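You operate a simulated robot arm through the tools that you are given. There is no shell and no other tool.

Carry out the task below with a simulated two-armed robot. There is one attempt and no reset: what you move stays moved.

## Task
Clamp the teal injector, run the leak test on it, then vent the hand tester.
Fine: swing clamp shut, star knob tight, press TEST, pump past 150 bar without a spray, wait for GOOD or REDO; leave the tap open. Leave ZERO alone.

The check looks at the end state, three seconds after you hand in, the way a careful person would. Anything else that was tipped, shoved, dropped, spilled or broken makes it a failure.

## Robot
Two 7-joint arms with fingered hands on one trunk that stands fixed in place. Base frame: the origin is at the foot of the trunk, x ahead of it, y to its left, z up; the work surface is at about z = 90. Lengths are in cm, angles in degrees, forces in N, time in s.
The left shoulder is at [2.7, 12.4, 133.2], the right one opposite. With the tool pointing down near the work surface each hand reaches from about 10 to 80 cm from the base axis, measured 20 degrees to its own side. Payload 3.6 kg a hand.
The TCP of each hand is the grasp point between the finger pads, 3.4 cm short of the fingertips. In the tool frame z runs along the fingers and y along their closing line. The gripper opens to 11.6 cm; its body begins 4 cm behind the TCP. The gripper is a hand of 5 fingers: y runs from the thumb to the fingers, the wrist lies at [-1.6, -16, -16.4] in the tool frame, and closing takes about 1.5 s.
Orientation is told as [roll, pitch, yaw] about the base's x, y, z axes, in that order, counted from this pose: with the fingers straight down and the wrist toward the robot, the tool's x, y and z point along [0, 1, 0], [1, 0, 0] and [0, 0, -1] of the base frame.

## Interface
- The arms move only by the tool jog_arm. It takes "left_steps", "right_steps" or both (then of equal length, played together; a hand with none holds still); each is a list of rows, each a list of 7 numbers: the shift along the base's x, y, z in cm, then the turn, a rotation vector about the base's x, y, z in degrees, then the finger opening in cm, from 0 to 11.6. In form: [[dx, dy, dz, rx, ry, rz, fingers], ...]. A call has 1 to 20 rows; each row shifts and turns the commanded pose from where the row before left it. Rows are played at 5 a second. More than 5 cm and 8.6 degrees between two rows, or a gripper value outside its range, and nothing of the call is played. A pose out of reach is approached as far as the arm can. The call stops where the force on the tool passes 40 N (or 10 N more than at its start, if that is more) or the arm is blocked; 0.2 s more then pass. Each finger travels about 15.3 cm/s and halts on what it meets, pressing with about 34 N; the grip force reading is that of the motor and also rises with nothing between the fingers. The clock runs only during rows and for 0.2 s after the last one: add rows that do not move to give the fingers time. It gives the time, the measured TCP pose, the force on the tool (base axes), the opening and the grip force at its end, in the units of the frame above (readings bear some noise), with the torque about the TCP (base axes, N m) and any sound that the robot's microphone picked up.
- Cameras (640 x 400 px; columns grow to the right, rows downward): "scene" is now at [11.25, -0.88, 151.55]; the picture's right is [-0.09, -1.00, 0.00], its down [-0.48, 0.04, -0.88] and it looks along [0.88, -0.08, -0.48] (base axes); focal length 214 px, centre (320, 200). "left" rides on the left gripper at [-6.9, -13.4, -11] in its tool frame; the picture's right is [-0.77, -0.19, 0.61], its down [0.59, -0.58, 0.57] and it looks along [0.25, 0.80, 0.55] (tool axes); focal length 256 px, centre (320, 200). "right" rides on the right gripper at [6.9, -13.4, -11] in its tool frame; the picture's right is [-0.77, 0.19, -0.61], its down [-0.59, -0.58, 0.57] and it looks along [-0.25, 0.79, 0.55] (tool axes); focal length 256 px, centre (320, 200). There is no depth. A picture from a camera that has moved, and an enlarged one, comes with that camera's place and axes in the base frame and with its lens.
- grab_frame(camera): a new picture of that camera. No time passes.
- lift_body(by): moves the trunk up (or, below 0, down) by that many cm; the arms and the scene camera ride with it, the base frame stays. It gives what a move gives, with no picture.
- set_grasp(shape, hand): the hand has 5 fingers and takes this shape, open, in about a second: jaw (thumb against the fingers, like two jaws); tri (thumb and two fingers); tip (a fingertip pinch); poke (one finger out to press); point (the index stretched); flat (the hand flat); cup (the hand cupped); fist (a fist). The gripper value then closes the fingers along that shape, each until it touches; the sizes above hold for jaw. It gives what a move gives, with no picture.
- turn_head(pan, tilt): turns the head with the scene camera to pan (to the left, within 86 degrees either way) and tilt (down, from -29 to 69), counted from straight ahead of the robot (the tilt from the chest, where the trunk bows). It gives what a move gives.
- inspect(camera, box): a new picture of the part [left, top, right, bottom] of that camera's present view, enlarged. No time passes.
- hand_in(): hands the job in; it is judged then, once.

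Places have to be worked out from the pictures, the camera data and where the tool is seen. Open the grippers and draw the arms clear of the work before you hand the job in, unless the task says otherwise.

The tools are called by a JSON object that holds its "api" and its "payload". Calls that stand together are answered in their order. jog_arm: Moves the arms, as the interface text tells. Its arguments: {"type":"object","properties":{"left_steps":{"type":"array","items":{"type":"array","items":{"type":"number"}}},"right_steps":{"type":"array","items":{"type":"array","items":{"type":"number"}}}},"required":[]} The other tools are called the same way: lift_body (by) moves the trunk up or down; set_grasp (shape, hand) gives the hand a shape; turn_head (pan, tilt) turns the head that bears the scene camera; grab_frame (camera) takes a picture; inspect (camera, box) takes an enlarged picture of a part of a camera's view; hand_in () hands the job in.

At the start:

```text
time_s: 0.0
left_tool_pos: [46.63, 16.07, 143.12]
left_orientation: [0.0, 0.1, 0.1]
left_contact_force: [-0.1, -0.6, -0.2]
left_ft_torque: [0.04, 0.03, 0.01]
left_gripper_width: 11.56
left_grip_force: 0.1
left_shape: jaw
right_tool_pos: [44.58, -23.54, 144.52]
right_orientation: [0.0, 0.0, 0.1]
right_contact_force: [0.0, -0.4, -0.1]
right_ft_torque: [-0.02, 0.01, 0.01]
right_gripper_width: 11.57
right_grip_force: 0.1
right_shape: jaw
trunk travel left (down, up): [-52.5, 23.7]
head pan, tilt (commanded): [-5.1, 28.5]
```

scene: 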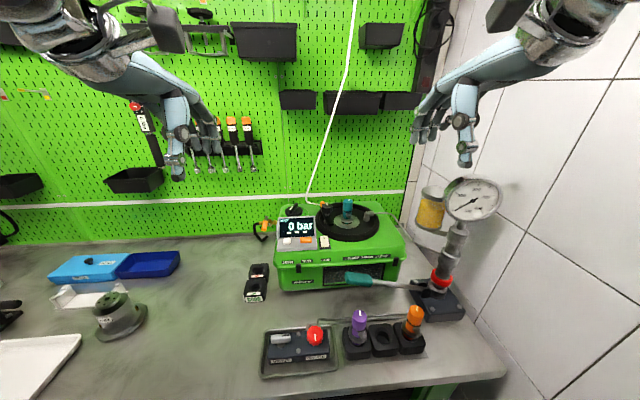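
right: 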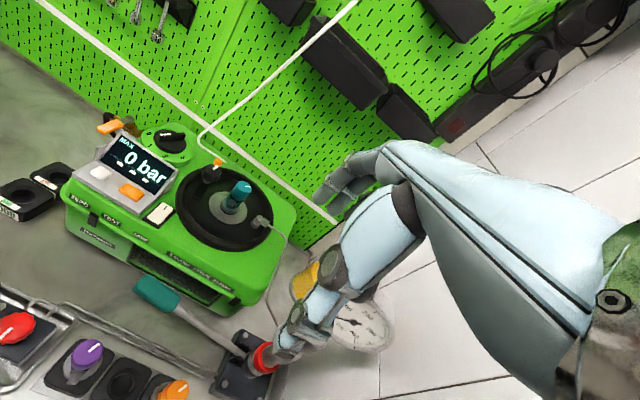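
left: 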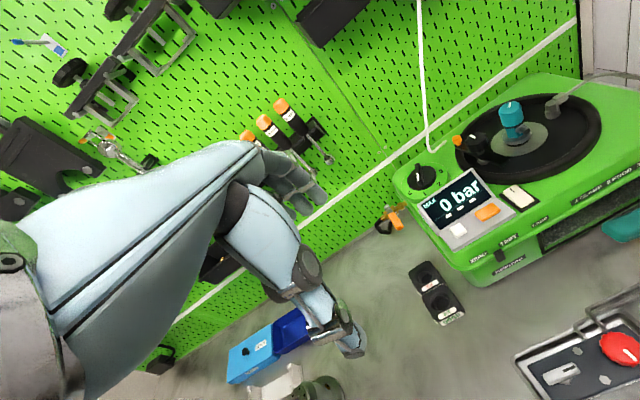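

The pictures show a green tester with a display reading 0 bar, a turntable-like clamp with the teal injector, and a hand pump with a gauge on the right. I'll take enlarged views to identify each part.

{"api": "inspect", "payload": {"camera": "scene", "box": [250, 180, 430, 300]}}

{"api": "inspect", "payload": {"camera": "scene", "box": [320, 160, 520, 340]}}

{"api": "inspect", "payload": {"camera": "right", "box": [50, 100, 310, 300]}}

{"api": "inspect", "payload": {"camera": "left", "box": [380, 70, 640, 290]}}

{"api": "inspect", "payload": {"camera": "scene", "box": [230, 250, 450, 390]}}

```text
3.33 times, centred on (340, 240) of scene
camera zoom: at [11.25, -0.88, 151.55], right [-0.09, -1.0, 0.0], down [-0.48, 0.04, -0.88], along [0.88, -0.08, -0.48], focal length 715 px, centre (253, 67)
```

zoom: 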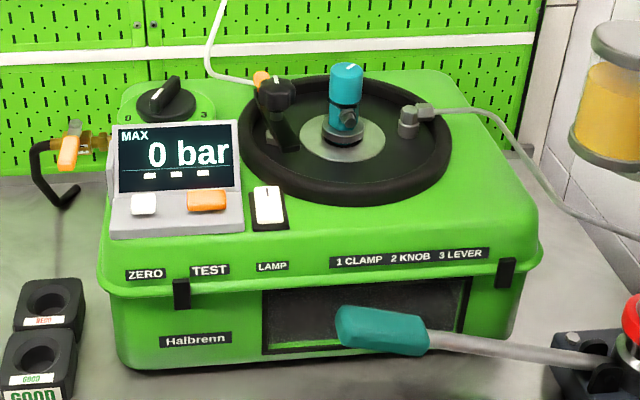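

```text
2.22 times, centred on (420, 250) of scene
camera zoom: at [11.25, -0.88, 151.55], right [-0.09, -1.0, 0.0], down [-0.48, 0.04, -0.88], along [0.88, -0.08, -0.48], focal length 477 px, centre (98, 89)
```

zoom: 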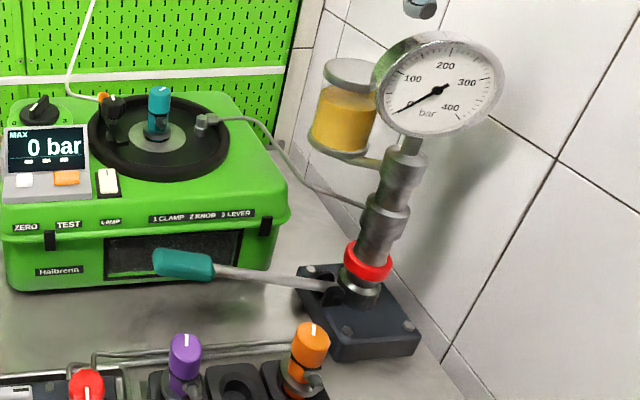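

```text
2.00 times, centred on (180, 200) of right
camera zoom: at [31.16, -16.55, 155.56], right [0.19, -0.77, 0.61], down [-0.58, -0.59, -0.57], along [0.79, -0.25, -0.55], focal length 512 px, centre (600, 200)
```

zoom: 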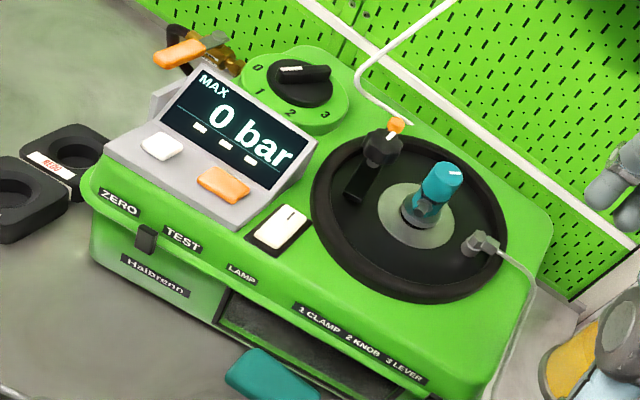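

```text
1.82 times, centred on (510, 180) of left
camera zoom: at [33.31, 9.17, 154.11], right [-0.19, -0.77, -0.61], down [-0.58, 0.59, -0.57], along [0.8, 0.25, -0.55], focal length 465 px, centre (-26, 236)
```

zoom: 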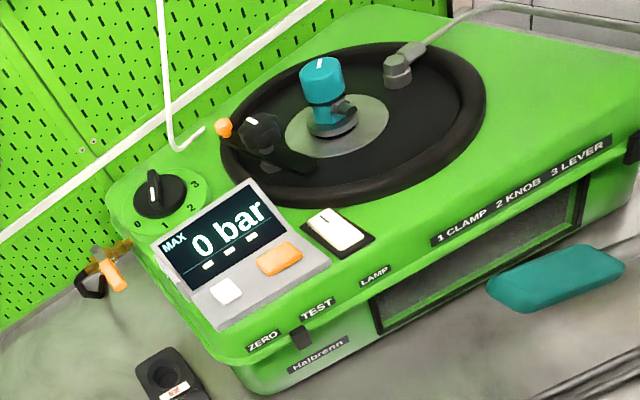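

```text
2.86 times, centred on (340, 320) of scene
camera zoom: at [11.25, -0.88, 151.55], right [-0.09, -1.0, 0.0], down [-0.48, 0.04, -0.88], along [0.88, -0.08, -0.48], focal length 613 px, centre (263, -143)
```

zoom: 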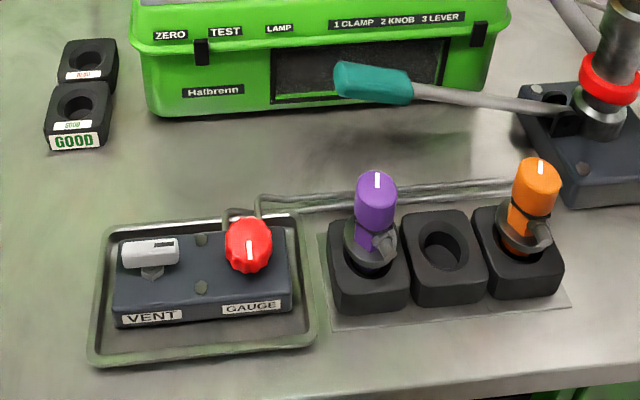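

Rays from the scene and right cameras put the injector base near [72, -16, 109]. I'll zoom in tighter on the clamp, display, valve block and pump.

{"api": "inspect", "payload": {"camera": "scene", "box": [310, 190, 390, 240]}}

{"api": "inspect", "payload": {"camera": "right", "box": [170, 140, 298, 220]}}

{"api": "inspect", "payload": {"camera": "left", "box": [440, 85, 600, 185]}}

{"api": "inspect", "payload": {"camera": "scene", "box": [255, 315, 351, 375]}}

{"api": "inspect", "payload": {"camera": "scene", "box": [270, 210, 334, 250]}}

{"api": "inspect", "payload": {"camera": "scene", "box": [400, 160, 528, 240]}}

{"api": "inspect", "payload": {"camera": "scene", "box": [340, 245, 484, 335]}}

```text
8.00 times, centred on (350, 215) of scene
camera zoom: at [11.25, -0.88, 151.55], right [-0.09, -1.0, 0.0], down [-0.48, 0.04, -0.88], along [0.88, -0.08, -0.48], focal length 1716 px, centre (80, 80)
```

zoom: 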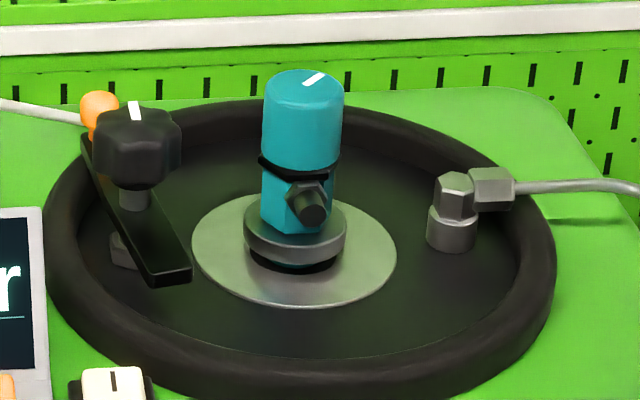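

```text
5.00 times, centred on (234, 180) of right
camera zoom: at [31.16, -16.55, 155.56], right [0.19, -0.77, 0.61], down [-0.58, -0.59, -0.57], along [0.79, -0.25, -0.55], focal length 1280 px, centre (750, 300)
```

zoom: 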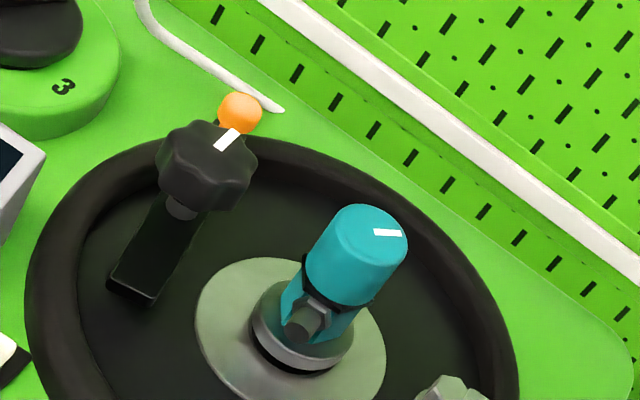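

```text
4.00 times, centred on (520, 135) of left
camera zoom: at [33.31, 9.17, 154.11], right [-0.19, -0.77, -0.61], down [-0.58, 0.59, -0.57], along [0.8, 0.25, -0.55], focal length 1024 px, centre (-480, 460)
```

zoom: 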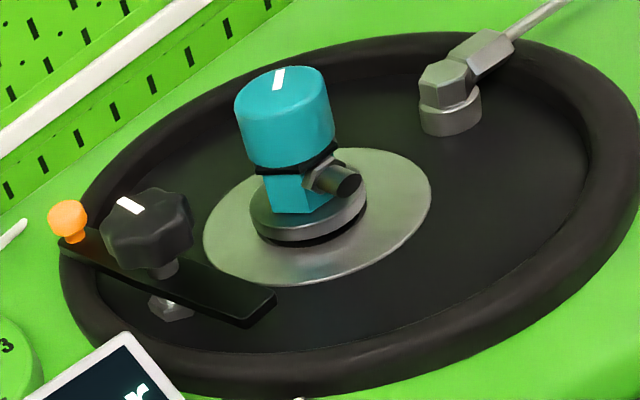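

```text
6.67 times, centred on (303, 345) of scene
camera zoom: at [11.25, -0.88, 151.55], right [-0.09, -1.0, 0.0], down [-0.48, 0.04, -0.88], along [0.88, -0.08, -0.48], focal length 1430 px, centre (433, -767)
```

zoom: 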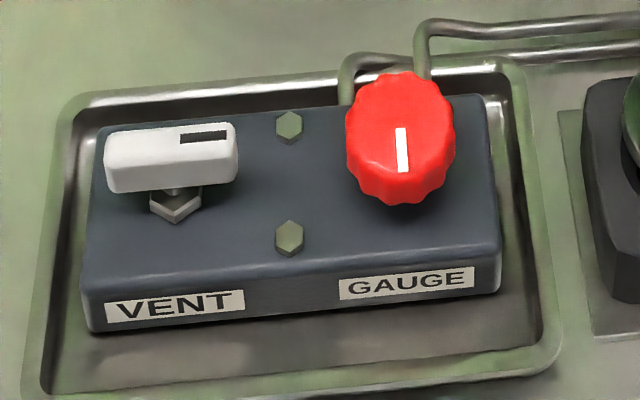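

```text
10.00 times, centred on (302, 230) of scene
camera zoom: at [11.25, -0.88, 151.55], right [-0.09, -1.0, 0.0], down [-0.48, 0.04, -0.88], along [0.88, -0.08, -0.48], focal length 2145 px, centre (500, -100)
```

zoom: 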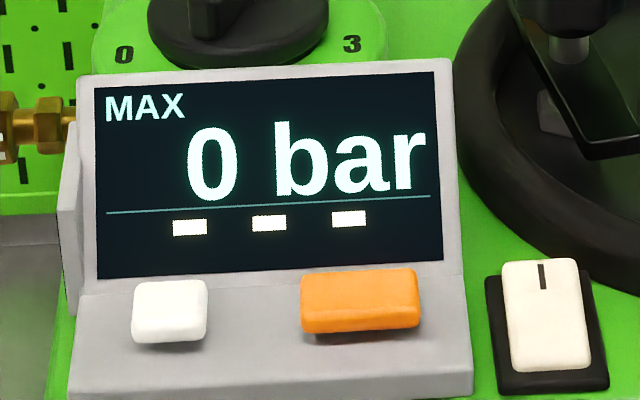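

```text
5.00 times, centred on (464, 200) of scene
camera zoom: at [11.25, -0.88, 151.55], right [-0.09, -1.0, 0.0], down [-0.48, 0.04, -0.88], along [0.88, -0.08, -0.48], focal length 1072 px, centre (-400, 200)
```

zoom: 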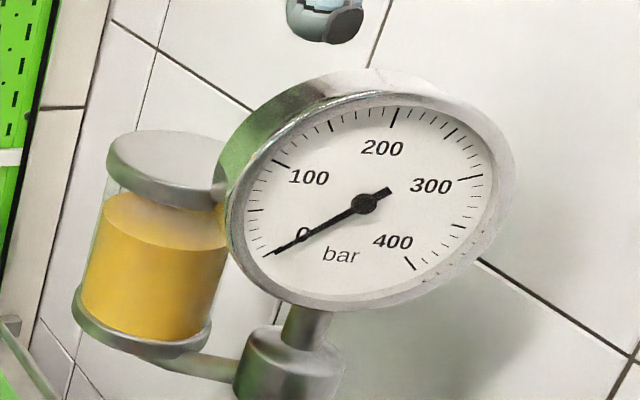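

```text
4.44 times, centred on (412, 290) of scene
camera zoom: at [11.25, -0.88, 151.55], right [-0.09, -1.0, 0.0], down [-0.48, 0.04, -0.88], along [0.88, -0.08, -0.48], focal length 953 px, centre (-89, -200)
```

zoom: 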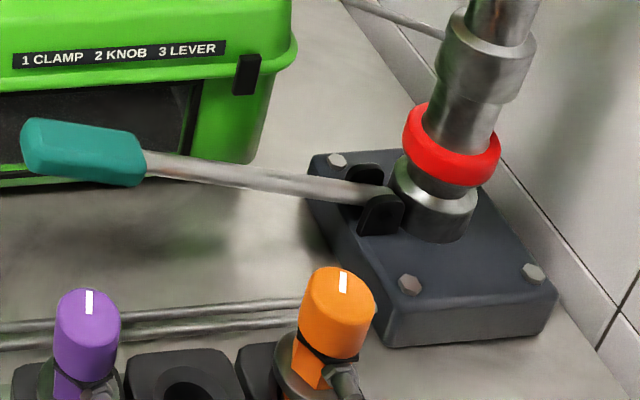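

The swing clamp is a black bar on a pivot post under the star knob (about [73.5, -8.6]), with an orange ball at one end. I'll zoom in harder to see which end of the bar does the clamping.

{"api": "inspect", "payload": {"camera": "scene", "box": [316, 198, 348, 228]}}

{"api": "inspect", "payload": {"camera": "right", "box": [185, 150, 249, 205]}}

{"api": "inspect", "payload": {"camera": "left", "box": [445, 120, 545, 180]}}

{"api": "inspect", "payload": {"camera": "scene", "box": [250, 195, 310, 245]}}

```text
13.33 times, centred on (332, 213) of scene
camera zoom: at [11.25, -0.88, 151.55], right [-0.09, -1.0, 0.0], down [-0.48, 0.04, -0.88], along [0.88, -0.08, -0.48], focal length 2860 px, centre (160, 27)
```

zoom: 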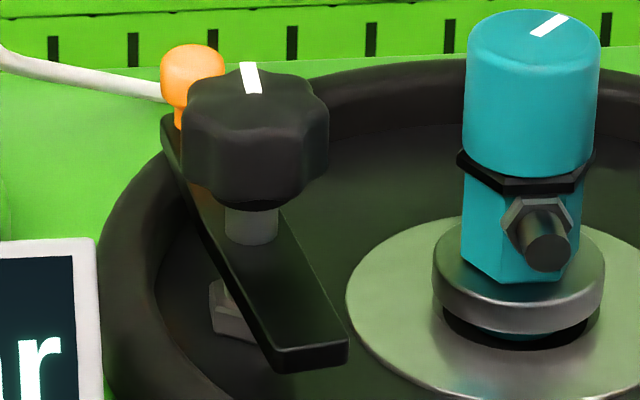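

```text
7.27 times, centred on (217, 178) of right
camera zoom: at [31.16, -16.55, 155.56], right [0.19, -0.77, 0.61], down [-0.58, -0.59, -0.57], along [0.79, -0.25, -0.55], focal length 1862 px, centre (1069, 364)
```

zoom: 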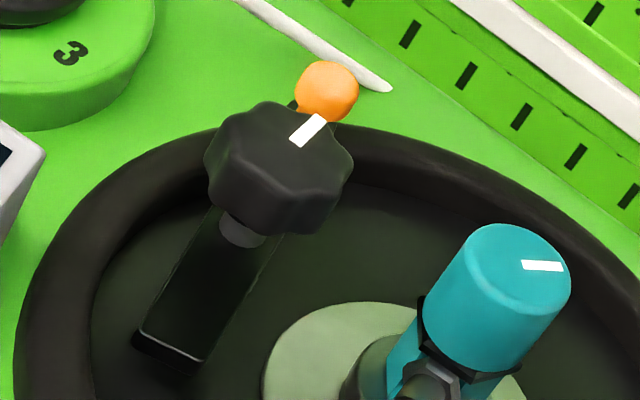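

```text
6.40 times, centred on (495, 150) of left
camera zoom: at [33.31, 9.17, 154.11], right [-0.19, -0.77, -0.61], down [-0.58, 0.59, -0.57], along [0.8, 0.25, -0.55], focal length 1638 px, centre (-800, 520)
```

zoom: 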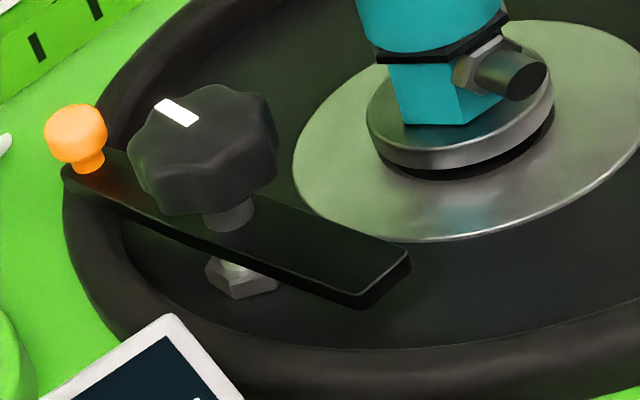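

```text
8.00 times, centred on (280, 220) of scene
camera zoom: at [11.25, -0.88, 151.55], right [-0.09, -1.0, 0.0], down [-0.48, 0.04, -0.88], along [0.88, -0.08, -0.48], focal length 1716 px, centre (640, 40)
```

zoom: 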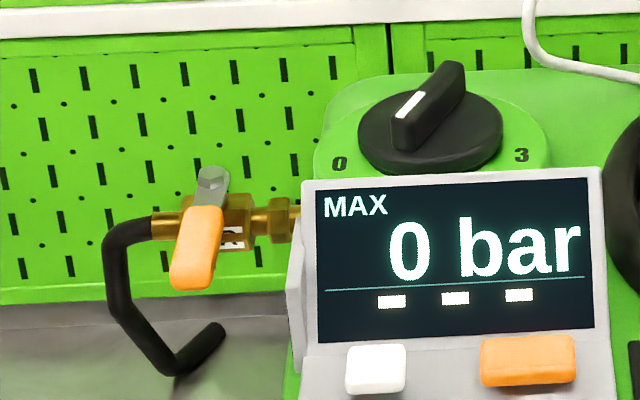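

There is also a brass tap with an orange handle and hose on the machine's left side, carrying a label. I'll read that label and trace the tubes from the VENT/GAUGE block.

{"api": "inspect", "payload": {"camera": "scene", "box": [258, 212, 290, 244]}}

{"api": "inspect", "payload": {"camera": "left", "box": [370, 190, 430, 240]}}

{"api": "inspect", "payload": {"camera": "right", "box": [90, 105, 154, 145]}}

{"api": "inspect", "payload": {"camera": "right", "box": [0, 270, 200, 400]}}

{"api": "inspect", "payload": {"camera": "left", "box": [500, 280, 640, 400]}}

{"api": "inspect", "payload": {"camera": "scene", "box": [330, 290, 470, 378]}}

```text
12.50 times, centred on (274, 228) of scene
camera zoom: at [11.25, -0.88, 151.55], right [-0.09, -1.0, 0.0], down [-0.48, 0.04, -0.88], along [0.88, -0.08, -0.48], focal length 2681 px, centre (895, -150)
```

zoom: 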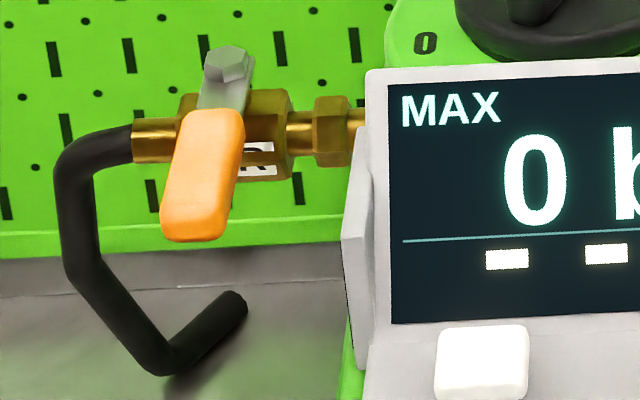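

```text
8.00 times, centred on (400, 215) of left
camera zoom: at [33.31, 9.17, 154.11], right [-0.19, -0.77, -0.61], down [-0.58, 0.59, -0.57], along [0.8, 0.25, -0.55], focal length 2048 px, centre (-320, 80)
```

zoom: 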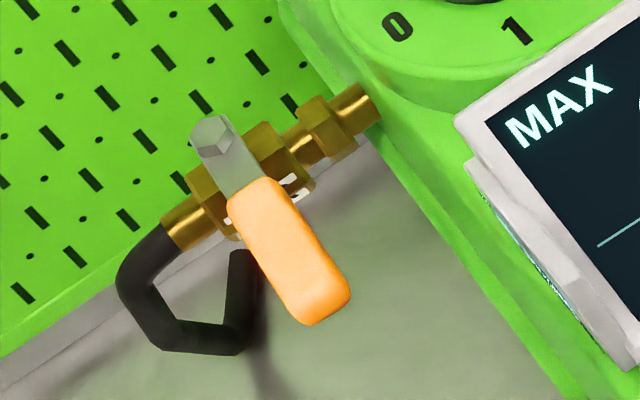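

```text
10.00 times, centred on (122, 125) of right
camera zoom: at [31.16, -16.55, 155.56], right [0.19, -0.77, 0.61], down [-0.58, -0.59, -0.57], along [0.79, -0.25, -0.55], focal length 2560 px, centre (2300, 950)
```

zoom: 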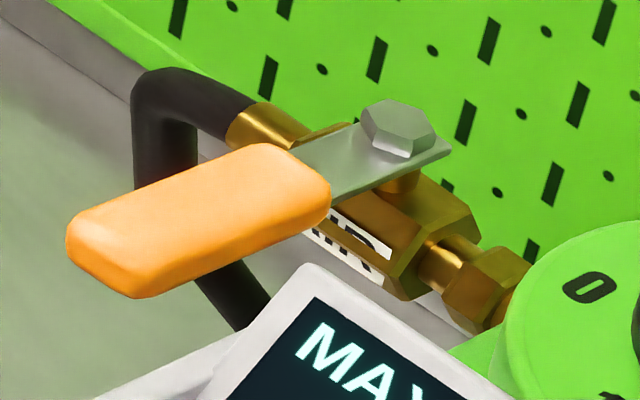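

```text
3.08 times, centred on (100, 335) of right
camera zoom: at [31.16, -16.55, 155.56], right [0.19, -0.77, 0.61], down [-0.58, -0.59, -0.57], along [0.79, -0.25, -0.55], focal length 788 px, centre (997, -215)
```

zoom: 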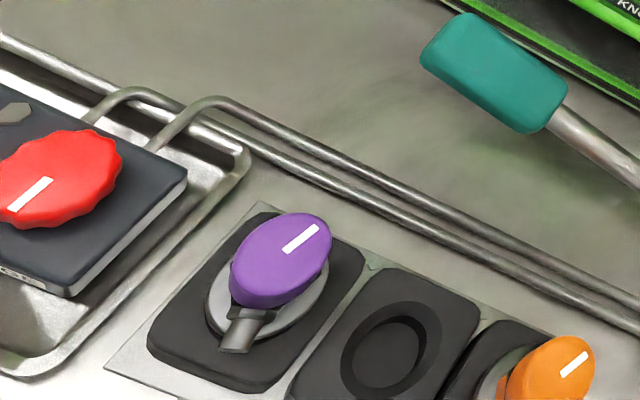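

```text
3.33 times, centred on (570, 340) of left
camera zoom: at [33.31, 9.17, 154.11], right [-0.19, -0.77, -0.61], down [-0.58, 0.59, -0.57], along [0.8, 0.25, -0.55], focal length 853 px, centre (-513, -267)
```

zoom: 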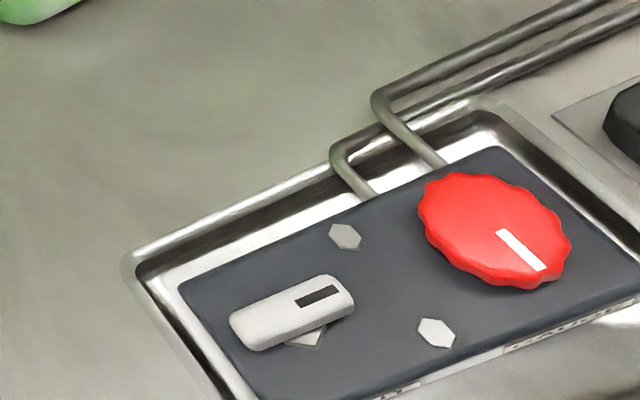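

```text
4.55 times, centred on (400, 334) of scene
camera zoom: at [11.25, -0.88, 151.55], right [-0.09, -1.0, 0.0], down [-0.48, 0.04, -0.88], along [0.88, -0.08, -0.48], focal length 975 px, centre (-44, -409)
```

zoom: 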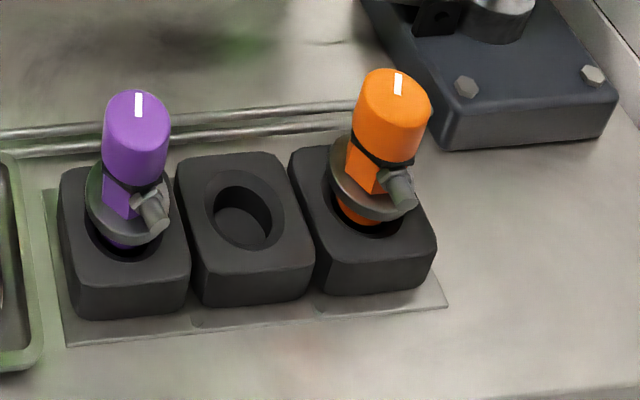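

The brass tap is labelled AIR, so the tap I need is the white VENT lever on the block, near [42, 6, 96.6]. I plan to push the clamp bar round with one finger, so I'll put the right hand in the poke shape and see where the fingertip sits.

{"api": "set_grasp", "payload": {"shape": "poke", "hand": "right"}}

{"api": "grab_frame", "payload": {"camera": "right"}}

{"api": "grab_frame", "payload": {"camera": "scene"}}

```text
time_s: 0.9
left_tool_pos: [46.76, 16.11, 143.17]
left_orientation: [0.0, 0.0, 0.0]
left_contact_force: [0.4, 0.2, -0.7]
left_ft_torque: [-0.01, 0.02, -0.03]
left_gripper_width: 11.57
left_grip_force: 0.0
left_shape: jaw
right_tool_pos: [44.6, -23.52, 144.61]
right_orientation: [0.0, 0.0, 0.1]
right_contact_force: [-0.5, 0.0, 0.6]
right_ft_torque: [0.0, -0.01, -0.01]
right_gripper_width: 0.01
right_grip_force: 0.1
right_shape: poke
trunk travel left (down, up): [-52.5, 23.7]
head pan, tilt (commanded): [-5.1, 28.5]
```

```text
taken
camera right: at [31.16, -16.55, 155.55], right [0.19, -0.77, 0.61], down [-0.58, -0.59, -0.57], along [0.79, -0.25, -0.55], focal length 256 px, centre (320, 200)
```

right: 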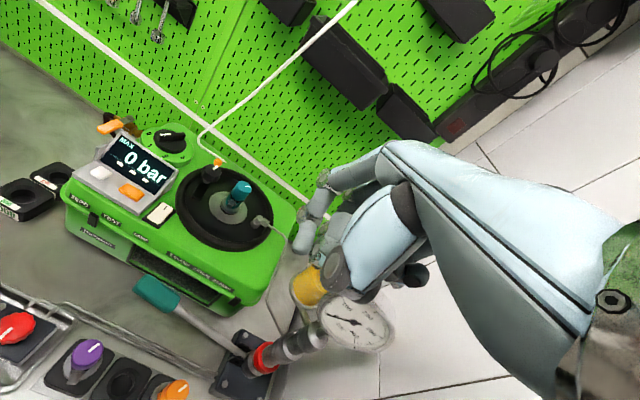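

```text
taken
camera scene: at [11.25, -0.88, 151.55], right [-0.09, -1.0, 0.0], down [-0.48, 0.04, -0.88], along [0.88, -0.08, -0.48], focal length 214 px, centre (320, 200)
```

scene: 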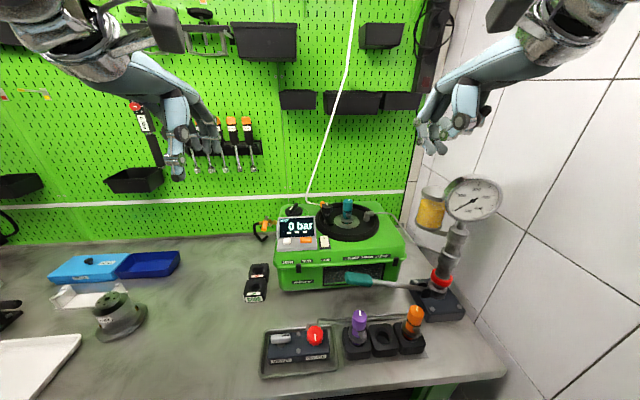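

{"api": "inspect", "payload": {"camera": "right", "box": [270, 130, 450, 310]}}

{"api": "inspect", "payload": {"camera": "scene", "box": [390, 60, 510, 180]}}

```text
2.22 times, centred on (360, 220) of right
camera zoom: at [31.16, -16.55, 155.55], right [0.19, -0.77, 0.61], down [-0.58, -0.59, -0.57], along [0.79, -0.25, -0.55], focal length 569 px, centre (231, 156)
```

zoom: 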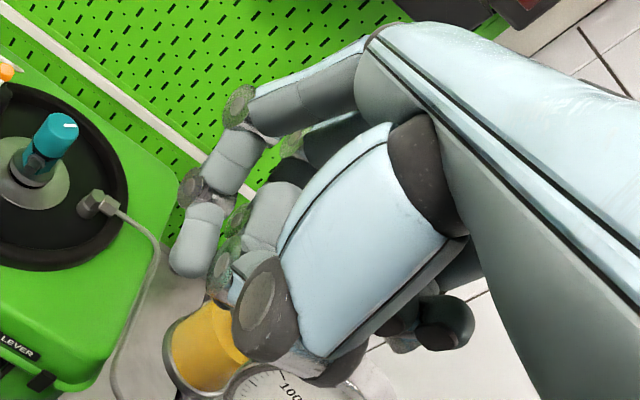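

```text
3.33 times, centred on (450, 120) of scene
camera zoom: at [11.25, -0.88, 151.55], right [-0.09, -1.0, 0.0], down [-0.48, 0.04, -0.88], along [0.88, -0.08, -0.48], focal length 715 px, centre (-113, 467)
```

zoom: 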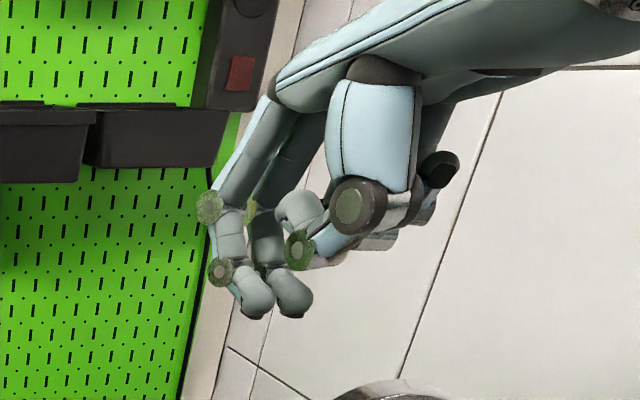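

The fingers may still be settling, so I'll play a few still rows and look at the finger shape again.

{"api": "jog_arm", "payload": {"right_steps": [[0, 0, 0, 0, 0, 0, 0], [0, 0, 0, 0, 0, 0, 0], [0, 0, 0, 0, 0, 0, 0], [0, 0, 0, 0, 0, 0, 0], [0, 0, 0, 0, 0, 0, 0]]}}

{"api": "inspect", "payload": {"camera": "right", "box": [270, 130, 450, 310]}}

{"api": "inspect", "payload": {"camera": "scene", "box": [390, 60, 510, 180]}}

```text
time_s: 2.1
left_tool_pos: [46.77, 16.06, 143.1]
left_orientation: [0.0, 0.0, -0.1]
left_contact_force: [0.6, 0.1, -0.3]
left_ft_torque: [-0.03, 0.0, -0.01]
left_gripper_width: 11.61
left_grip_force: 0.0
left_shape: jaw
right_tool_pos: [44.68, -23.36, 144.53]
right_orientation: [-0.1, 0.1, 0.0]
right_contact_force: [-0.7, 0.4, -0.5]
right_ft_torque: [-0.04, 0.03, -0.01]
right_gripper_width: 0.01
right_grip_force: 0.0
right_shape: poke
trunk travel left (down, up): [-52.5, 23.7]
head pan, tilt (commanded): [-5.1, 28.5]
```

```text
2.22 times, centred on (360, 220) of right
camera zoom: at [31.16, -16.55, 155.56], right [0.19, -0.77, 0.61], down [-0.58, -0.59, -0.57], along [0.79, -0.25, -0.55], focal length 569 px, centre (231, 156)
```

zoom: 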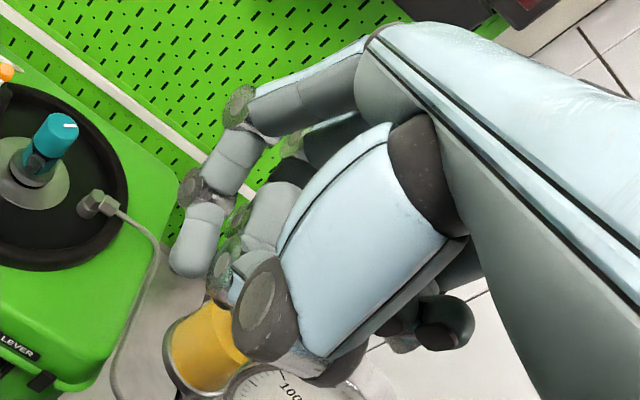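

```text
3.33 times, centred on (450, 120) of scene
camera zoom: at [11.25, -0.88, 151.55], right [-0.09, -1.0, 0.0], down [-0.48, 0.04, -0.88], along [0.88, -0.08, -0.48], focal length 715 px, centre (-113, 467)
```

zoom: 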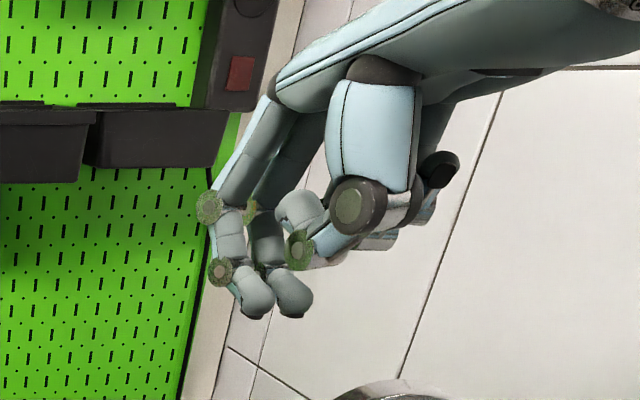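

Poke shows two fingers hanging down, index and middle. I'll try the point shape for comparison.

{"api": "set_grasp", "payload": {"shape": "point", "hand": "right"}}

{"api": "inspect", "payload": {"camera": "right", "box": [200, 100, 450, 310]}}

{"api": "inspect", "payload": {"camera": "scene", "box": [390, 60, 510, 180]}}

```text
time_s: 3.0
left_tool_pos: [46.78, 16.04, 143.26]
left_orientation: [0.0, 0.0, 0.1]
left_contact_force: [-0.5, -0.5, -0.8]
left_ft_torque: [0.04, 0.0, -0.01]
left_gripper_width: 11.58
left_grip_force: 0.1
left_shape: jaw
right_tool_pos: [44.65, -23.5, 144.58]
right_orientation: [0.0, 0.0, 0.0]
right_contact_force: [0.7, -0.3, -0.4]
right_ft_torque: [0.02, -0.03, -0.02]
right_gripper_width: 10.79
right_grip_force: 0.0
right_shape: point
trunk travel left (down, up): [-52.5, 23.7]
head pan, tilt (commanded): [-5.1, 28.5]
```

```text
1.90 times, centred on (325, 205) of right
camera zoom: at [31.16, -16.55, 155.56], right [0.19, -0.77, 0.61], down [-0.58, -0.59, -0.57], along [0.79, -0.25, -0.55], focal length 488 px, centre (310, 190)
```

zoom: 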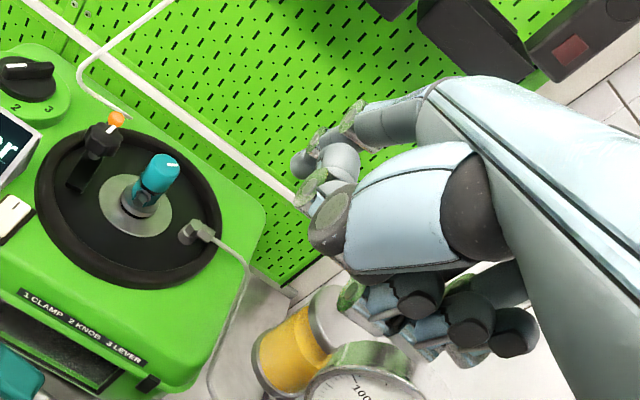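

```text
3.33 times, centred on (450, 120) of scene
camera zoom: at [11.25, -0.88, 151.55], right [-0.09, -1.0, 0.0], down [-0.48, 0.04, -0.88], along [0.88, -0.08, -0.48], focal length 715 px, centre (-113, 467)
```

zoom: 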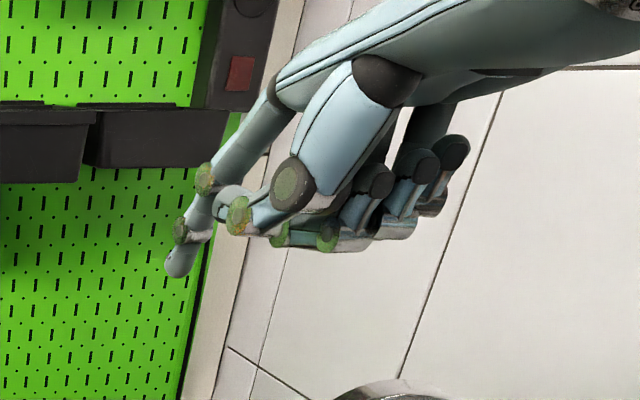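

In the point shape the index stretches forward and down at about 45°, with its tip roughly [+7.3, +1.8, -2.7] from the TCP. That suits pushing the bar's front end from the robot side, so I'll bring the right hand above that area and check.

{"api": "jog_arm", "payload": {"right_steps": [[2.43, 2.14, -2.86, 0, 0, 0, 10.79], [2.43, 2.14, -2.86, 0, 0, 0, 10.79], [2.43, 2.14, -2.86, 0, 0, 0, 10.79], [2.43, 2.14, -2.86, 0, 0, 0, 10.79], [2.43, 2.14, -2.86, 0, 0, 0, 10.79], [2.43, 2.14, -2.86, 0, 0, 0, 10.79], [2.43, 2.14, -2.86, 0, 0, 0, 10.79]]}}

{"api": "grab_frame", "payload": {"camera": "right"}}

{"api": "grab_frame", "payload": {"camera": "scene"}}

{"api": "grab_frame", "payload": {"camera": "left"}}

```text
time_s: 4.6
left_tool_pos: [46.81, 16.24, 143.07]
left_orientation: [0.0, 0.1, 0.0]
left_contact_force: [0.6, 0.8, 0.0]
left_ft_torque: [-0.04, -0.02, -0.02]
left_gripper_width: 11.58
left_grip_force: 0.1
left_shape: jaw
right_tool_pos: [61.8, -8.29, 124.49]
right_orientation: [-0.1, 0.0, 0.1]
right_contact_force: [0.1, -0.4, -0.7]
right_ft_torque: [-0.03, 0.04, -0.02]
right_gripper_width: 10.81
right_grip_force: 0.0
right_shape: point
trunk travel left (down, up): [-52.5, 23.7]
head pan, tilt (commanded): [-5.1, 28.5]
```

```text
taken
camera right: at [48.28, -1.37, 135.5], right [0.19, -0.77, 0.61], down [-0.58, -0.59, -0.56], along [0.8, -0.25, -0.55], focal length 256 px, centre (320, 200)
```

right: 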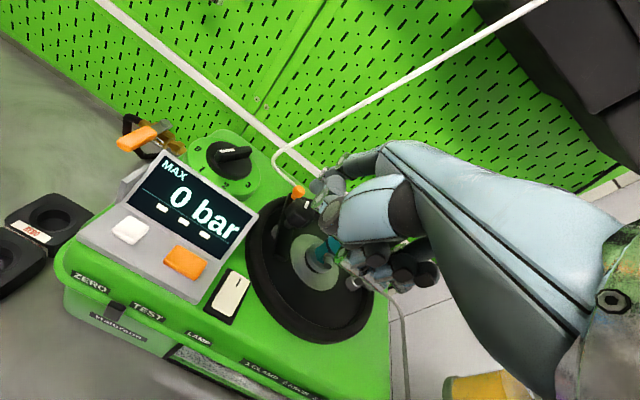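

```text
taken
camera scene: at [11.37, -0.74, 151.54], right [-0.09, -1.0, 0.0], down [-0.48, 0.04, -0.88], along [0.87, -0.08, -0.48], focal length 214 px, centre (320, 200)
```

scene: 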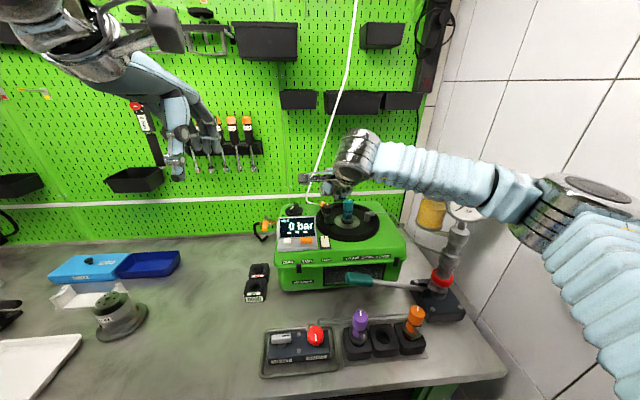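

```text
taken
camera left: at [33.43, 9.33, 154.07], right [-0.19, -0.77, -0.61], down [-0.58, 0.59, -0.57], along [0.79, 0.25, -0.56], focal length 256 px, centre (320, 200)
```

left: 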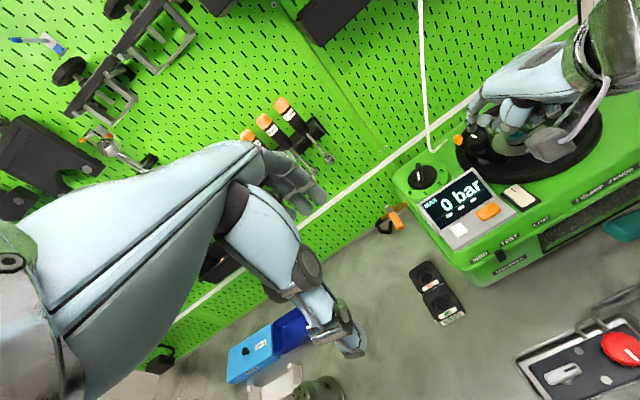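

The hand is now over the clamp area; I'll zoom both hand cameras in on the fingertip and bar.

{"api": "inspect", "payload": {"camera": "right", "box": [250, 150, 410, 290]}}

{"api": "inspect", "payload": {"camera": "left", "box": [440, 60, 620, 200]}}

{"api": "inspect", "payload": {"camera": "scene", "box": [290, 150, 400, 240]}}

```text
2.86 times, centred on (330, 220) of right
camera zoom: at [48.28, -1.37, 135.5], right [0.19, -0.77, 0.61], down [-0.58, -0.59, -0.56], along [0.8, -0.25, -0.55], focal length 731 px, centre (291, 143)
```

zoom: 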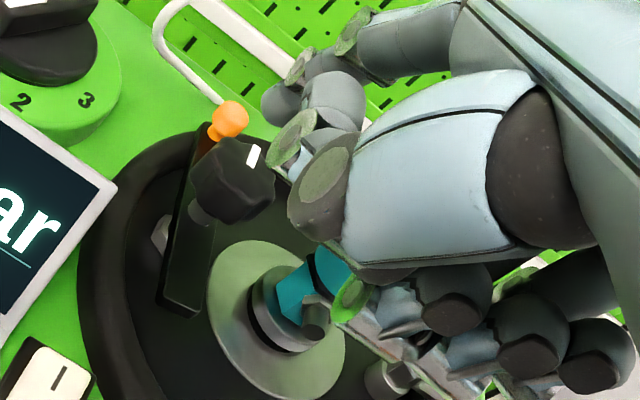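

```text
2.86 times, centred on (530, 130) of left
camera zoom: at [33.43, 9.33, 154.07], right [-0.19, -0.77, -0.61], down [-0.58, 0.59, -0.57], along [0.79, 0.25, -0.56], focal length 731 px, centre (-280, 400)
```

zoom: 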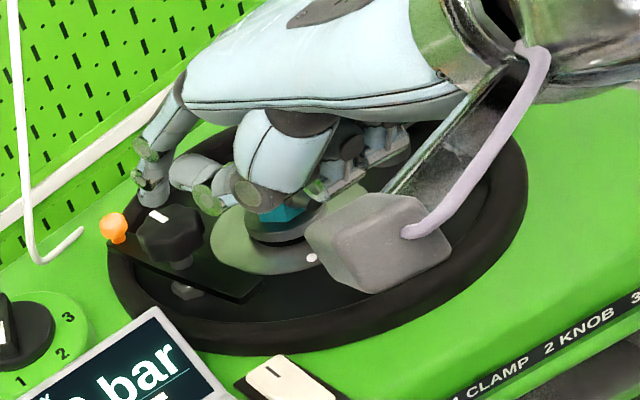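

```text
4.44 times, centred on (345, 195) of scene
camera zoom: at [11.37, -0.74, 151.54], right [-0.09, -1.0, 0.0], down [-0.48, 0.04, -0.88], along [0.87, -0.08, -0.48], focal length 953 px, centre (209, 222)
```

zoom: 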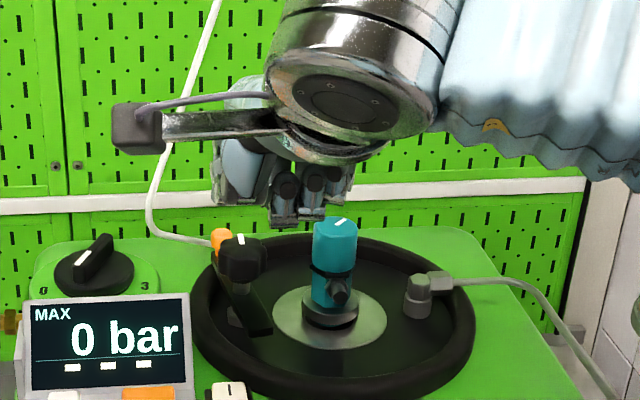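

Triangulating puts the index tip near [69.8, -6.6, 121.3], left of the bar's front end. I'll pitch the hand 17° so the index sits clear below the curled fingers, come down to about z=113.5, and check again.

{"api": "jog_arm", "payload": {"right_steps": [[0.5, -0.1, -1.9, 0, 8.5, 0, 10.79], [0.5, -0.1, -2.0, 0, 8.5, 0, 10.79], [0, 0, -2.0, 0, 0, 0, 10.79], [0, 0, 0, 0, 0, 0, 10.79]]}}

{"api": "inspect", "payload": {"camera": "right", "box": [250, 120, 410, 290]}}

{"api": "inspect", "payload": {"camera": "left", "box": [440, 60, 620, 200]}}

{"api": "inspect", "payload": {"camera": "scene", "box": [290, 150, 400, 240]}}

```text
time_s: 5.6
left_tool_pos: [46.69, 16.16, 143.2]
left_orientation: [-0.1, -0.1, 0.0]
left_contact_force: [0.1, 0.1, -0.1]
left_ft_torque: [0.03, 0.01, 0.02]
left_gripper_width: 11.56
left_grip_force: 0.0
left_shape: jaw
right_tool_pos: [62.57, -8.6, 118.57]
right_orientation: [0.0, 17.1, -0.1]
right_contact_force: [-0.3, 0.4, 0.2]
right_ft_torque: [-0.04, 0.04, -0.05]
right_gripper_width: 10.81
right_grip_force: 0.0
right_shape: point
trunk travel left (down, up): [-52.5, 23.7]
head pan, tilt (commanded): [-5.1, 28.5]
```

```text
2.35 times, centred on (330, 205) of right
camera zoom: at [52.96, -1.75, 133.08], right [0.36, -0.77, 0.53], down [-0.72, -0.59, -0.37], along [0.6, -0.25, -0.76], focal length 602 px, centre (296, 188)
```

zoom: 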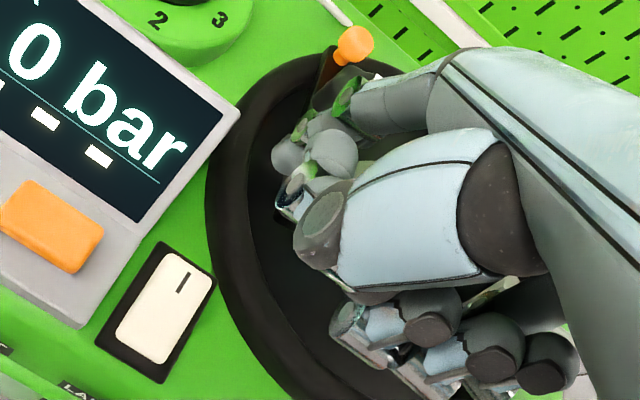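

```text
2.86 times, centred on (530, 130) of left
camera zoom: at [33.33, 9.23, 154.1], right [-0.19, -0.77, -0.61], down [-0.58, 0.59, -0.57], along [0.8, 0.25, -0.55], focal length 731 px, centre (-280, 400)
```

zoom: 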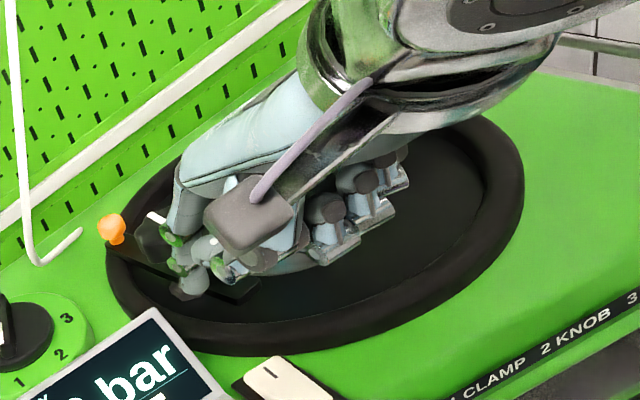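

```text
4.44 times, centred on (345, 195) of scene
camera zoom: at [11.27, -0.81, 151.55], right [-0.09, -1.0, 0.0], down [-0.48, 0.04, -0.88], along [0.88, -0.08, -0.48], focal length 953 px, centre (209, 222)
```

zoom: 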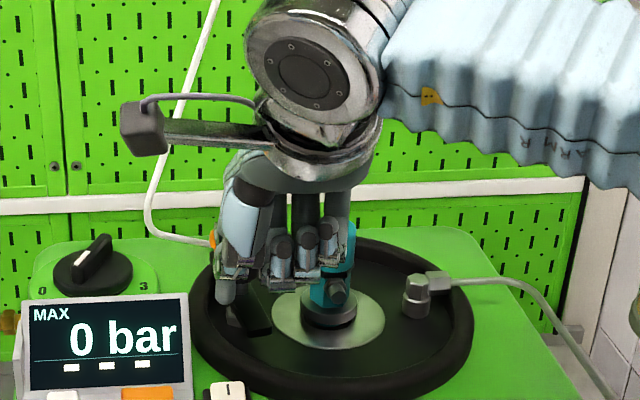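

The tip sits near [69.2, -7, 113.5], just left of the bar. I'll lower it about 3 cm to bar height, watching the force, and check before pushing.

{"api": "jog_arm", "payload": {"right_steps": [[0, 0, -1.0, 0, 0, 0, 10.79], [0, 0, -1.0, 0, 0, 0, 10.79], [0, 0, -0.8, 0, 0, 0, 10.79], [0, 0, 0, 0, 0, 0, 10.79]]}}

{"api": "inspect", "payload": {"camera": "left", "box": [455, 90, 555, 170]}}

{"api": "inspect", "payload": {"camera": "scene", "box": [310, 185, 374, 235]}}

```text
time_s: 6.6
left_tool_pos: [46.66, 16.02, 143.09]
left_orientation: [0.0, 0.1, 0.0]
left_contact_force: [-0.5, -0.5, -0.3]
left_ft_torque: [-0.05, 0.0, 0.03]
left_gripper_width: 11.59
left_grip_force: 0.1
left_shape: jaw
right_tool_pos: [62.64, -8.73, 115.91]
right_orientation: [0.0, 17.0, 0.0]
right_contact_force: [0.2, 0.3, 0.1]
right_ft_torque: [0.02, 0.02, -0.03]
right_gripper_width: 10.8
right_grip_force: 0.0
right_shape: point
trunk travel left (down, up): [-52.5, 23.7]
head pan, tilt (commanded): [-5.1, 28.5]
```

```text
5.00 times, centred on (505, 130) of left
camera zoom: at [33.31, 9.2, 154.11], right [-0.19, -0.77, -0.61], down [-0.58, 0.59, -0.57], along [0.8, 0.25, -0.55], focal length 1280 px, centre (-605, 550)
```

zoom: 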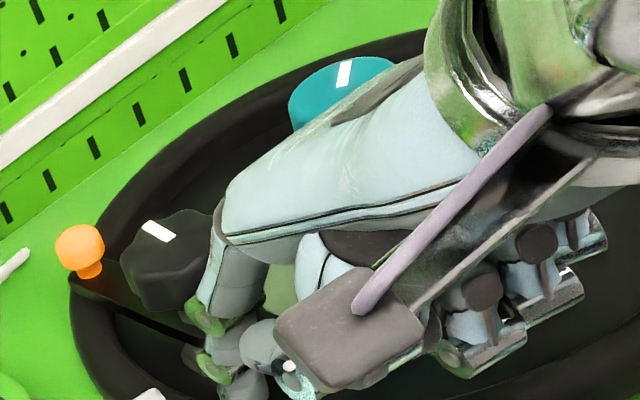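

```text
8.00 times, centred on (342, 210) of scene
camera zoom: at [11.25, -0.85, 151.55], right [-0.09, -1.0, 0.0], down [-0.48, 0.04, -0.88], along [0.88, -0.08, -0.48], focal length 1716 px, centre (144, 120)
```

zoom: 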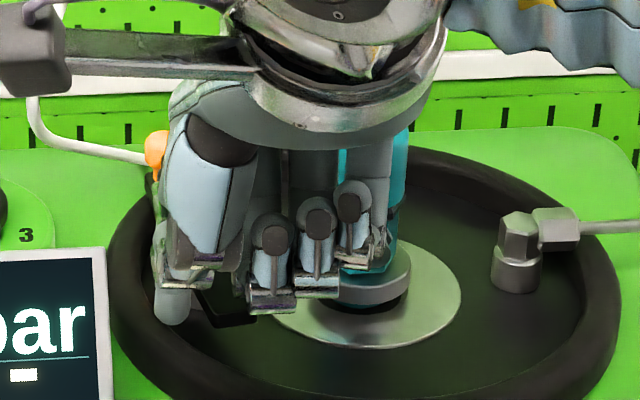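

The fingertip bottom reads about z=110.6, against a bar spanning roughly z 110.1–110.8. I'll lower another 0.5 cm and start a gentle push in -y.

{"api": "jog_arm", "payload": {"right_steps": [[0, 0, -0.3, 0, 0, 0, 10.79], [0, 0, -0.2, 0, 0, 0, 10.79], [0, -0.4, 0, 0, 0, 0, 10.79], [0, -0.4, 0, 0, 0, 0, 10.79], [0, -0.4, 0, 0, 0, 0, 10.79], [0, -0.4, 0, 0, 0, 0, 10.79], [0, -0.2, 0, 0, 0, 0, 10.79]]}}

{"api": "inspect", "payload": {"camera": "left", "box": [455, 90, 555, 170]}}

{"api": "inspect", "payload": {"camera": "scene", "box": [310, 185, 374, 235]}}

```text
time_s: 8.2
left_tool_pos: [46.69, 16.15, 143.16]
left_orientation: [0.0, 0.0, -0.1]
left_contact_force: [-0.2, 0.3, 0.1]
left_ft_torque: [0.0, 0.0, 0.02]
left_gripper_width: 11.57
left_grip_force: 0.0
left_shape: jaw
right_tool_pos: [62.67, -10.39, 115.26]
right_orientation: [0.0, 17.0, -0.1]
right_contact_force: [0.0, 0.0, -0.1]
right_ft_torque: [0.0, -0.03, 0.01]
right_gripper_width: 0.0
right_grip_force: 0.0
right_shape: point
trunk travel left (down, up): [-52.5, 23.7]
head pan, tilt (commanded): [-5.1, 28.5]
```

```text
5.00 times, centred on (505, 130) of left
camera zoom: at [33.32, 9.2, 154.1], right [-0.19, -0.77, -0.61], down [-0.58, 0.59, -0.57], along [0.79, 0.25, -0.55], focal length 1280 px, centre (-605, 550)
```

zoom: 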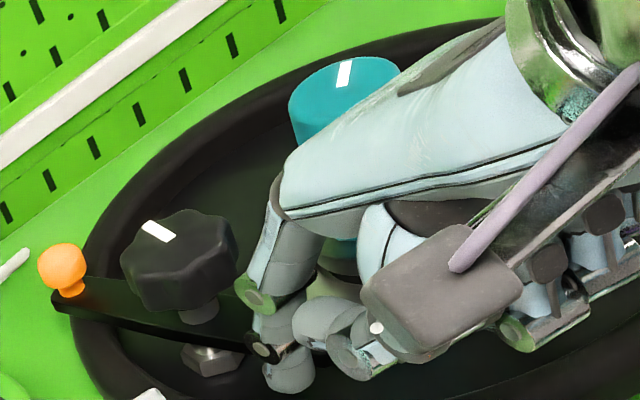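

```text
8.00 times, centred on (342, 210) of scene
camera zoom: at [11.26, -0.85, 151.55], right [-0.09, -1.0, 0.0], down [-0.48, 0.04, -0.88], along [0.88, -0.08, -0.48], focal length 1716 px, centre (144, 120)
```

zoom: 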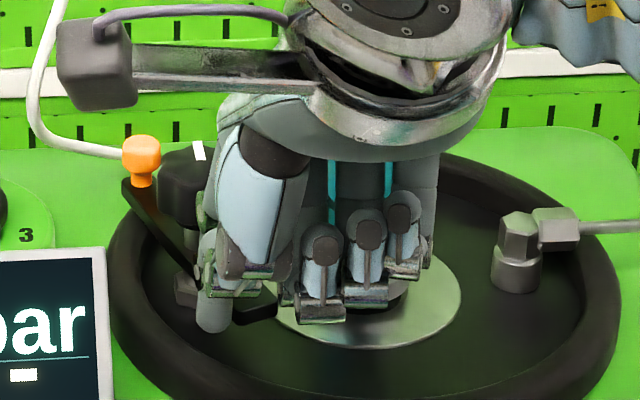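

The bar has started swinging counter-clockwise (ball now near [78.6, -6.3]) with almost no force. I'll follow the arc for about 45° more, then check clearance to the injector.

{"api": "jog_arm", "payload": {"right_steps": [[0.1, -0.6, 0, 0, 0, 0, 10.79], [0.1, -0.55, 0, 0, 0, 0, 10.79], [0.2, -0.5, 0, 0, 0, 0, 10.79], [0.25, -0.45, 0, 0, 0, 0, 10.79], [0.3, -0.4, 0, 0, 0, 0, 10.79], [0.35, -0.4, 0, 0, 0, 0, 10.79]]}}

{"api": "inspect", "payload": {"camera": "left", "box": [455, 90, 555, 170]}}

{"api": "inspect", "payload": {"camera": "scene", "box": [310, 185, 374, 235]}}

{"api": "inspect", "payload": {"camera": "right", "box": [220, 100, 420, 300]}}

```text
time_s: 9.6
left_tool_pos: [46.75, 16.11, 143.06]
left_orientation: [0.0, 0.0, 0.0]
left_contact_force: [-0.3, 0.6, -0.4]
left_ft_torque: [0.03, -0.01, -0.01]
left_gripper_width: 11.58
left_grip_force: 0.0
left_shape: jaw
right_tool_pos: [64.02, -13.39, 115.2]
right_orientation: [0.0, 17.0, 0.0]
right_contact_force: [-0.1, -0.5, -0.1]
right_ft_torque: [0.01, 0.04, 0.04]
right_gripper_width: 0.01
right_grip_force: 0.1
right_shape: point
trunk travel left (down, up): [-52.5, 23.7]
head pan, tilt (commanded): [-5.1, 28.5]
```

```text
5.00 times, centred on (505, 130) of left
camera zoom: at [33.32, 9.17, 154.11], right [-0.19, -0.77, -0.61], down [-0.58, 0.59, -0.57], along [0.8, 0.25, -0.55], focal length 1280 px, centre (-605, 550)
```

zoom: 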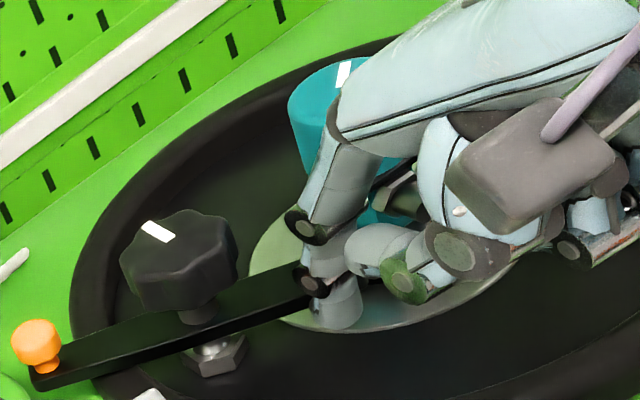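

```text
8.00 times, centred on (342, 210) of scene
camera zoom: at [11.26, -0.88, 151.55], right [-0.09, -1.0, 0.0], down [-0.48, 0.04, -0.88], along [0.88, -0.08, -0.48], focal length 1716 px, centre (144, 120)
```

zoom: 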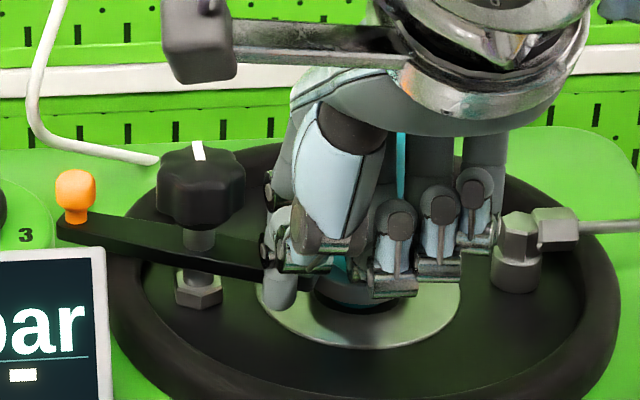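

```text
2.00 times, centred on (320, 200) of right
camera zoom: at [54.29, -6.46, 129.77], right [0.36, -0.77, 0.53], down [-0.72, -0.59, -0.37], along [0.6, -0.25, -0.76], focal length 512 px, centre (320, 200)
```

zoom: 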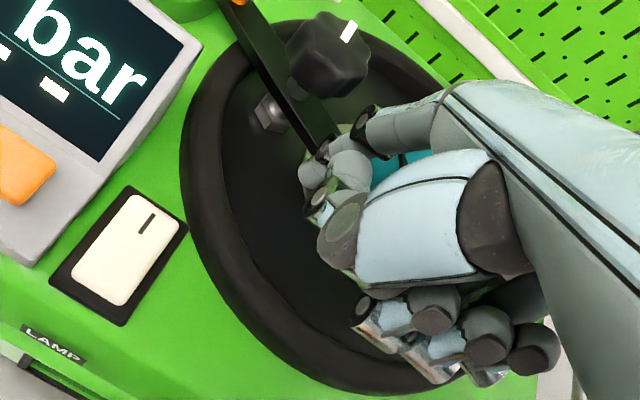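

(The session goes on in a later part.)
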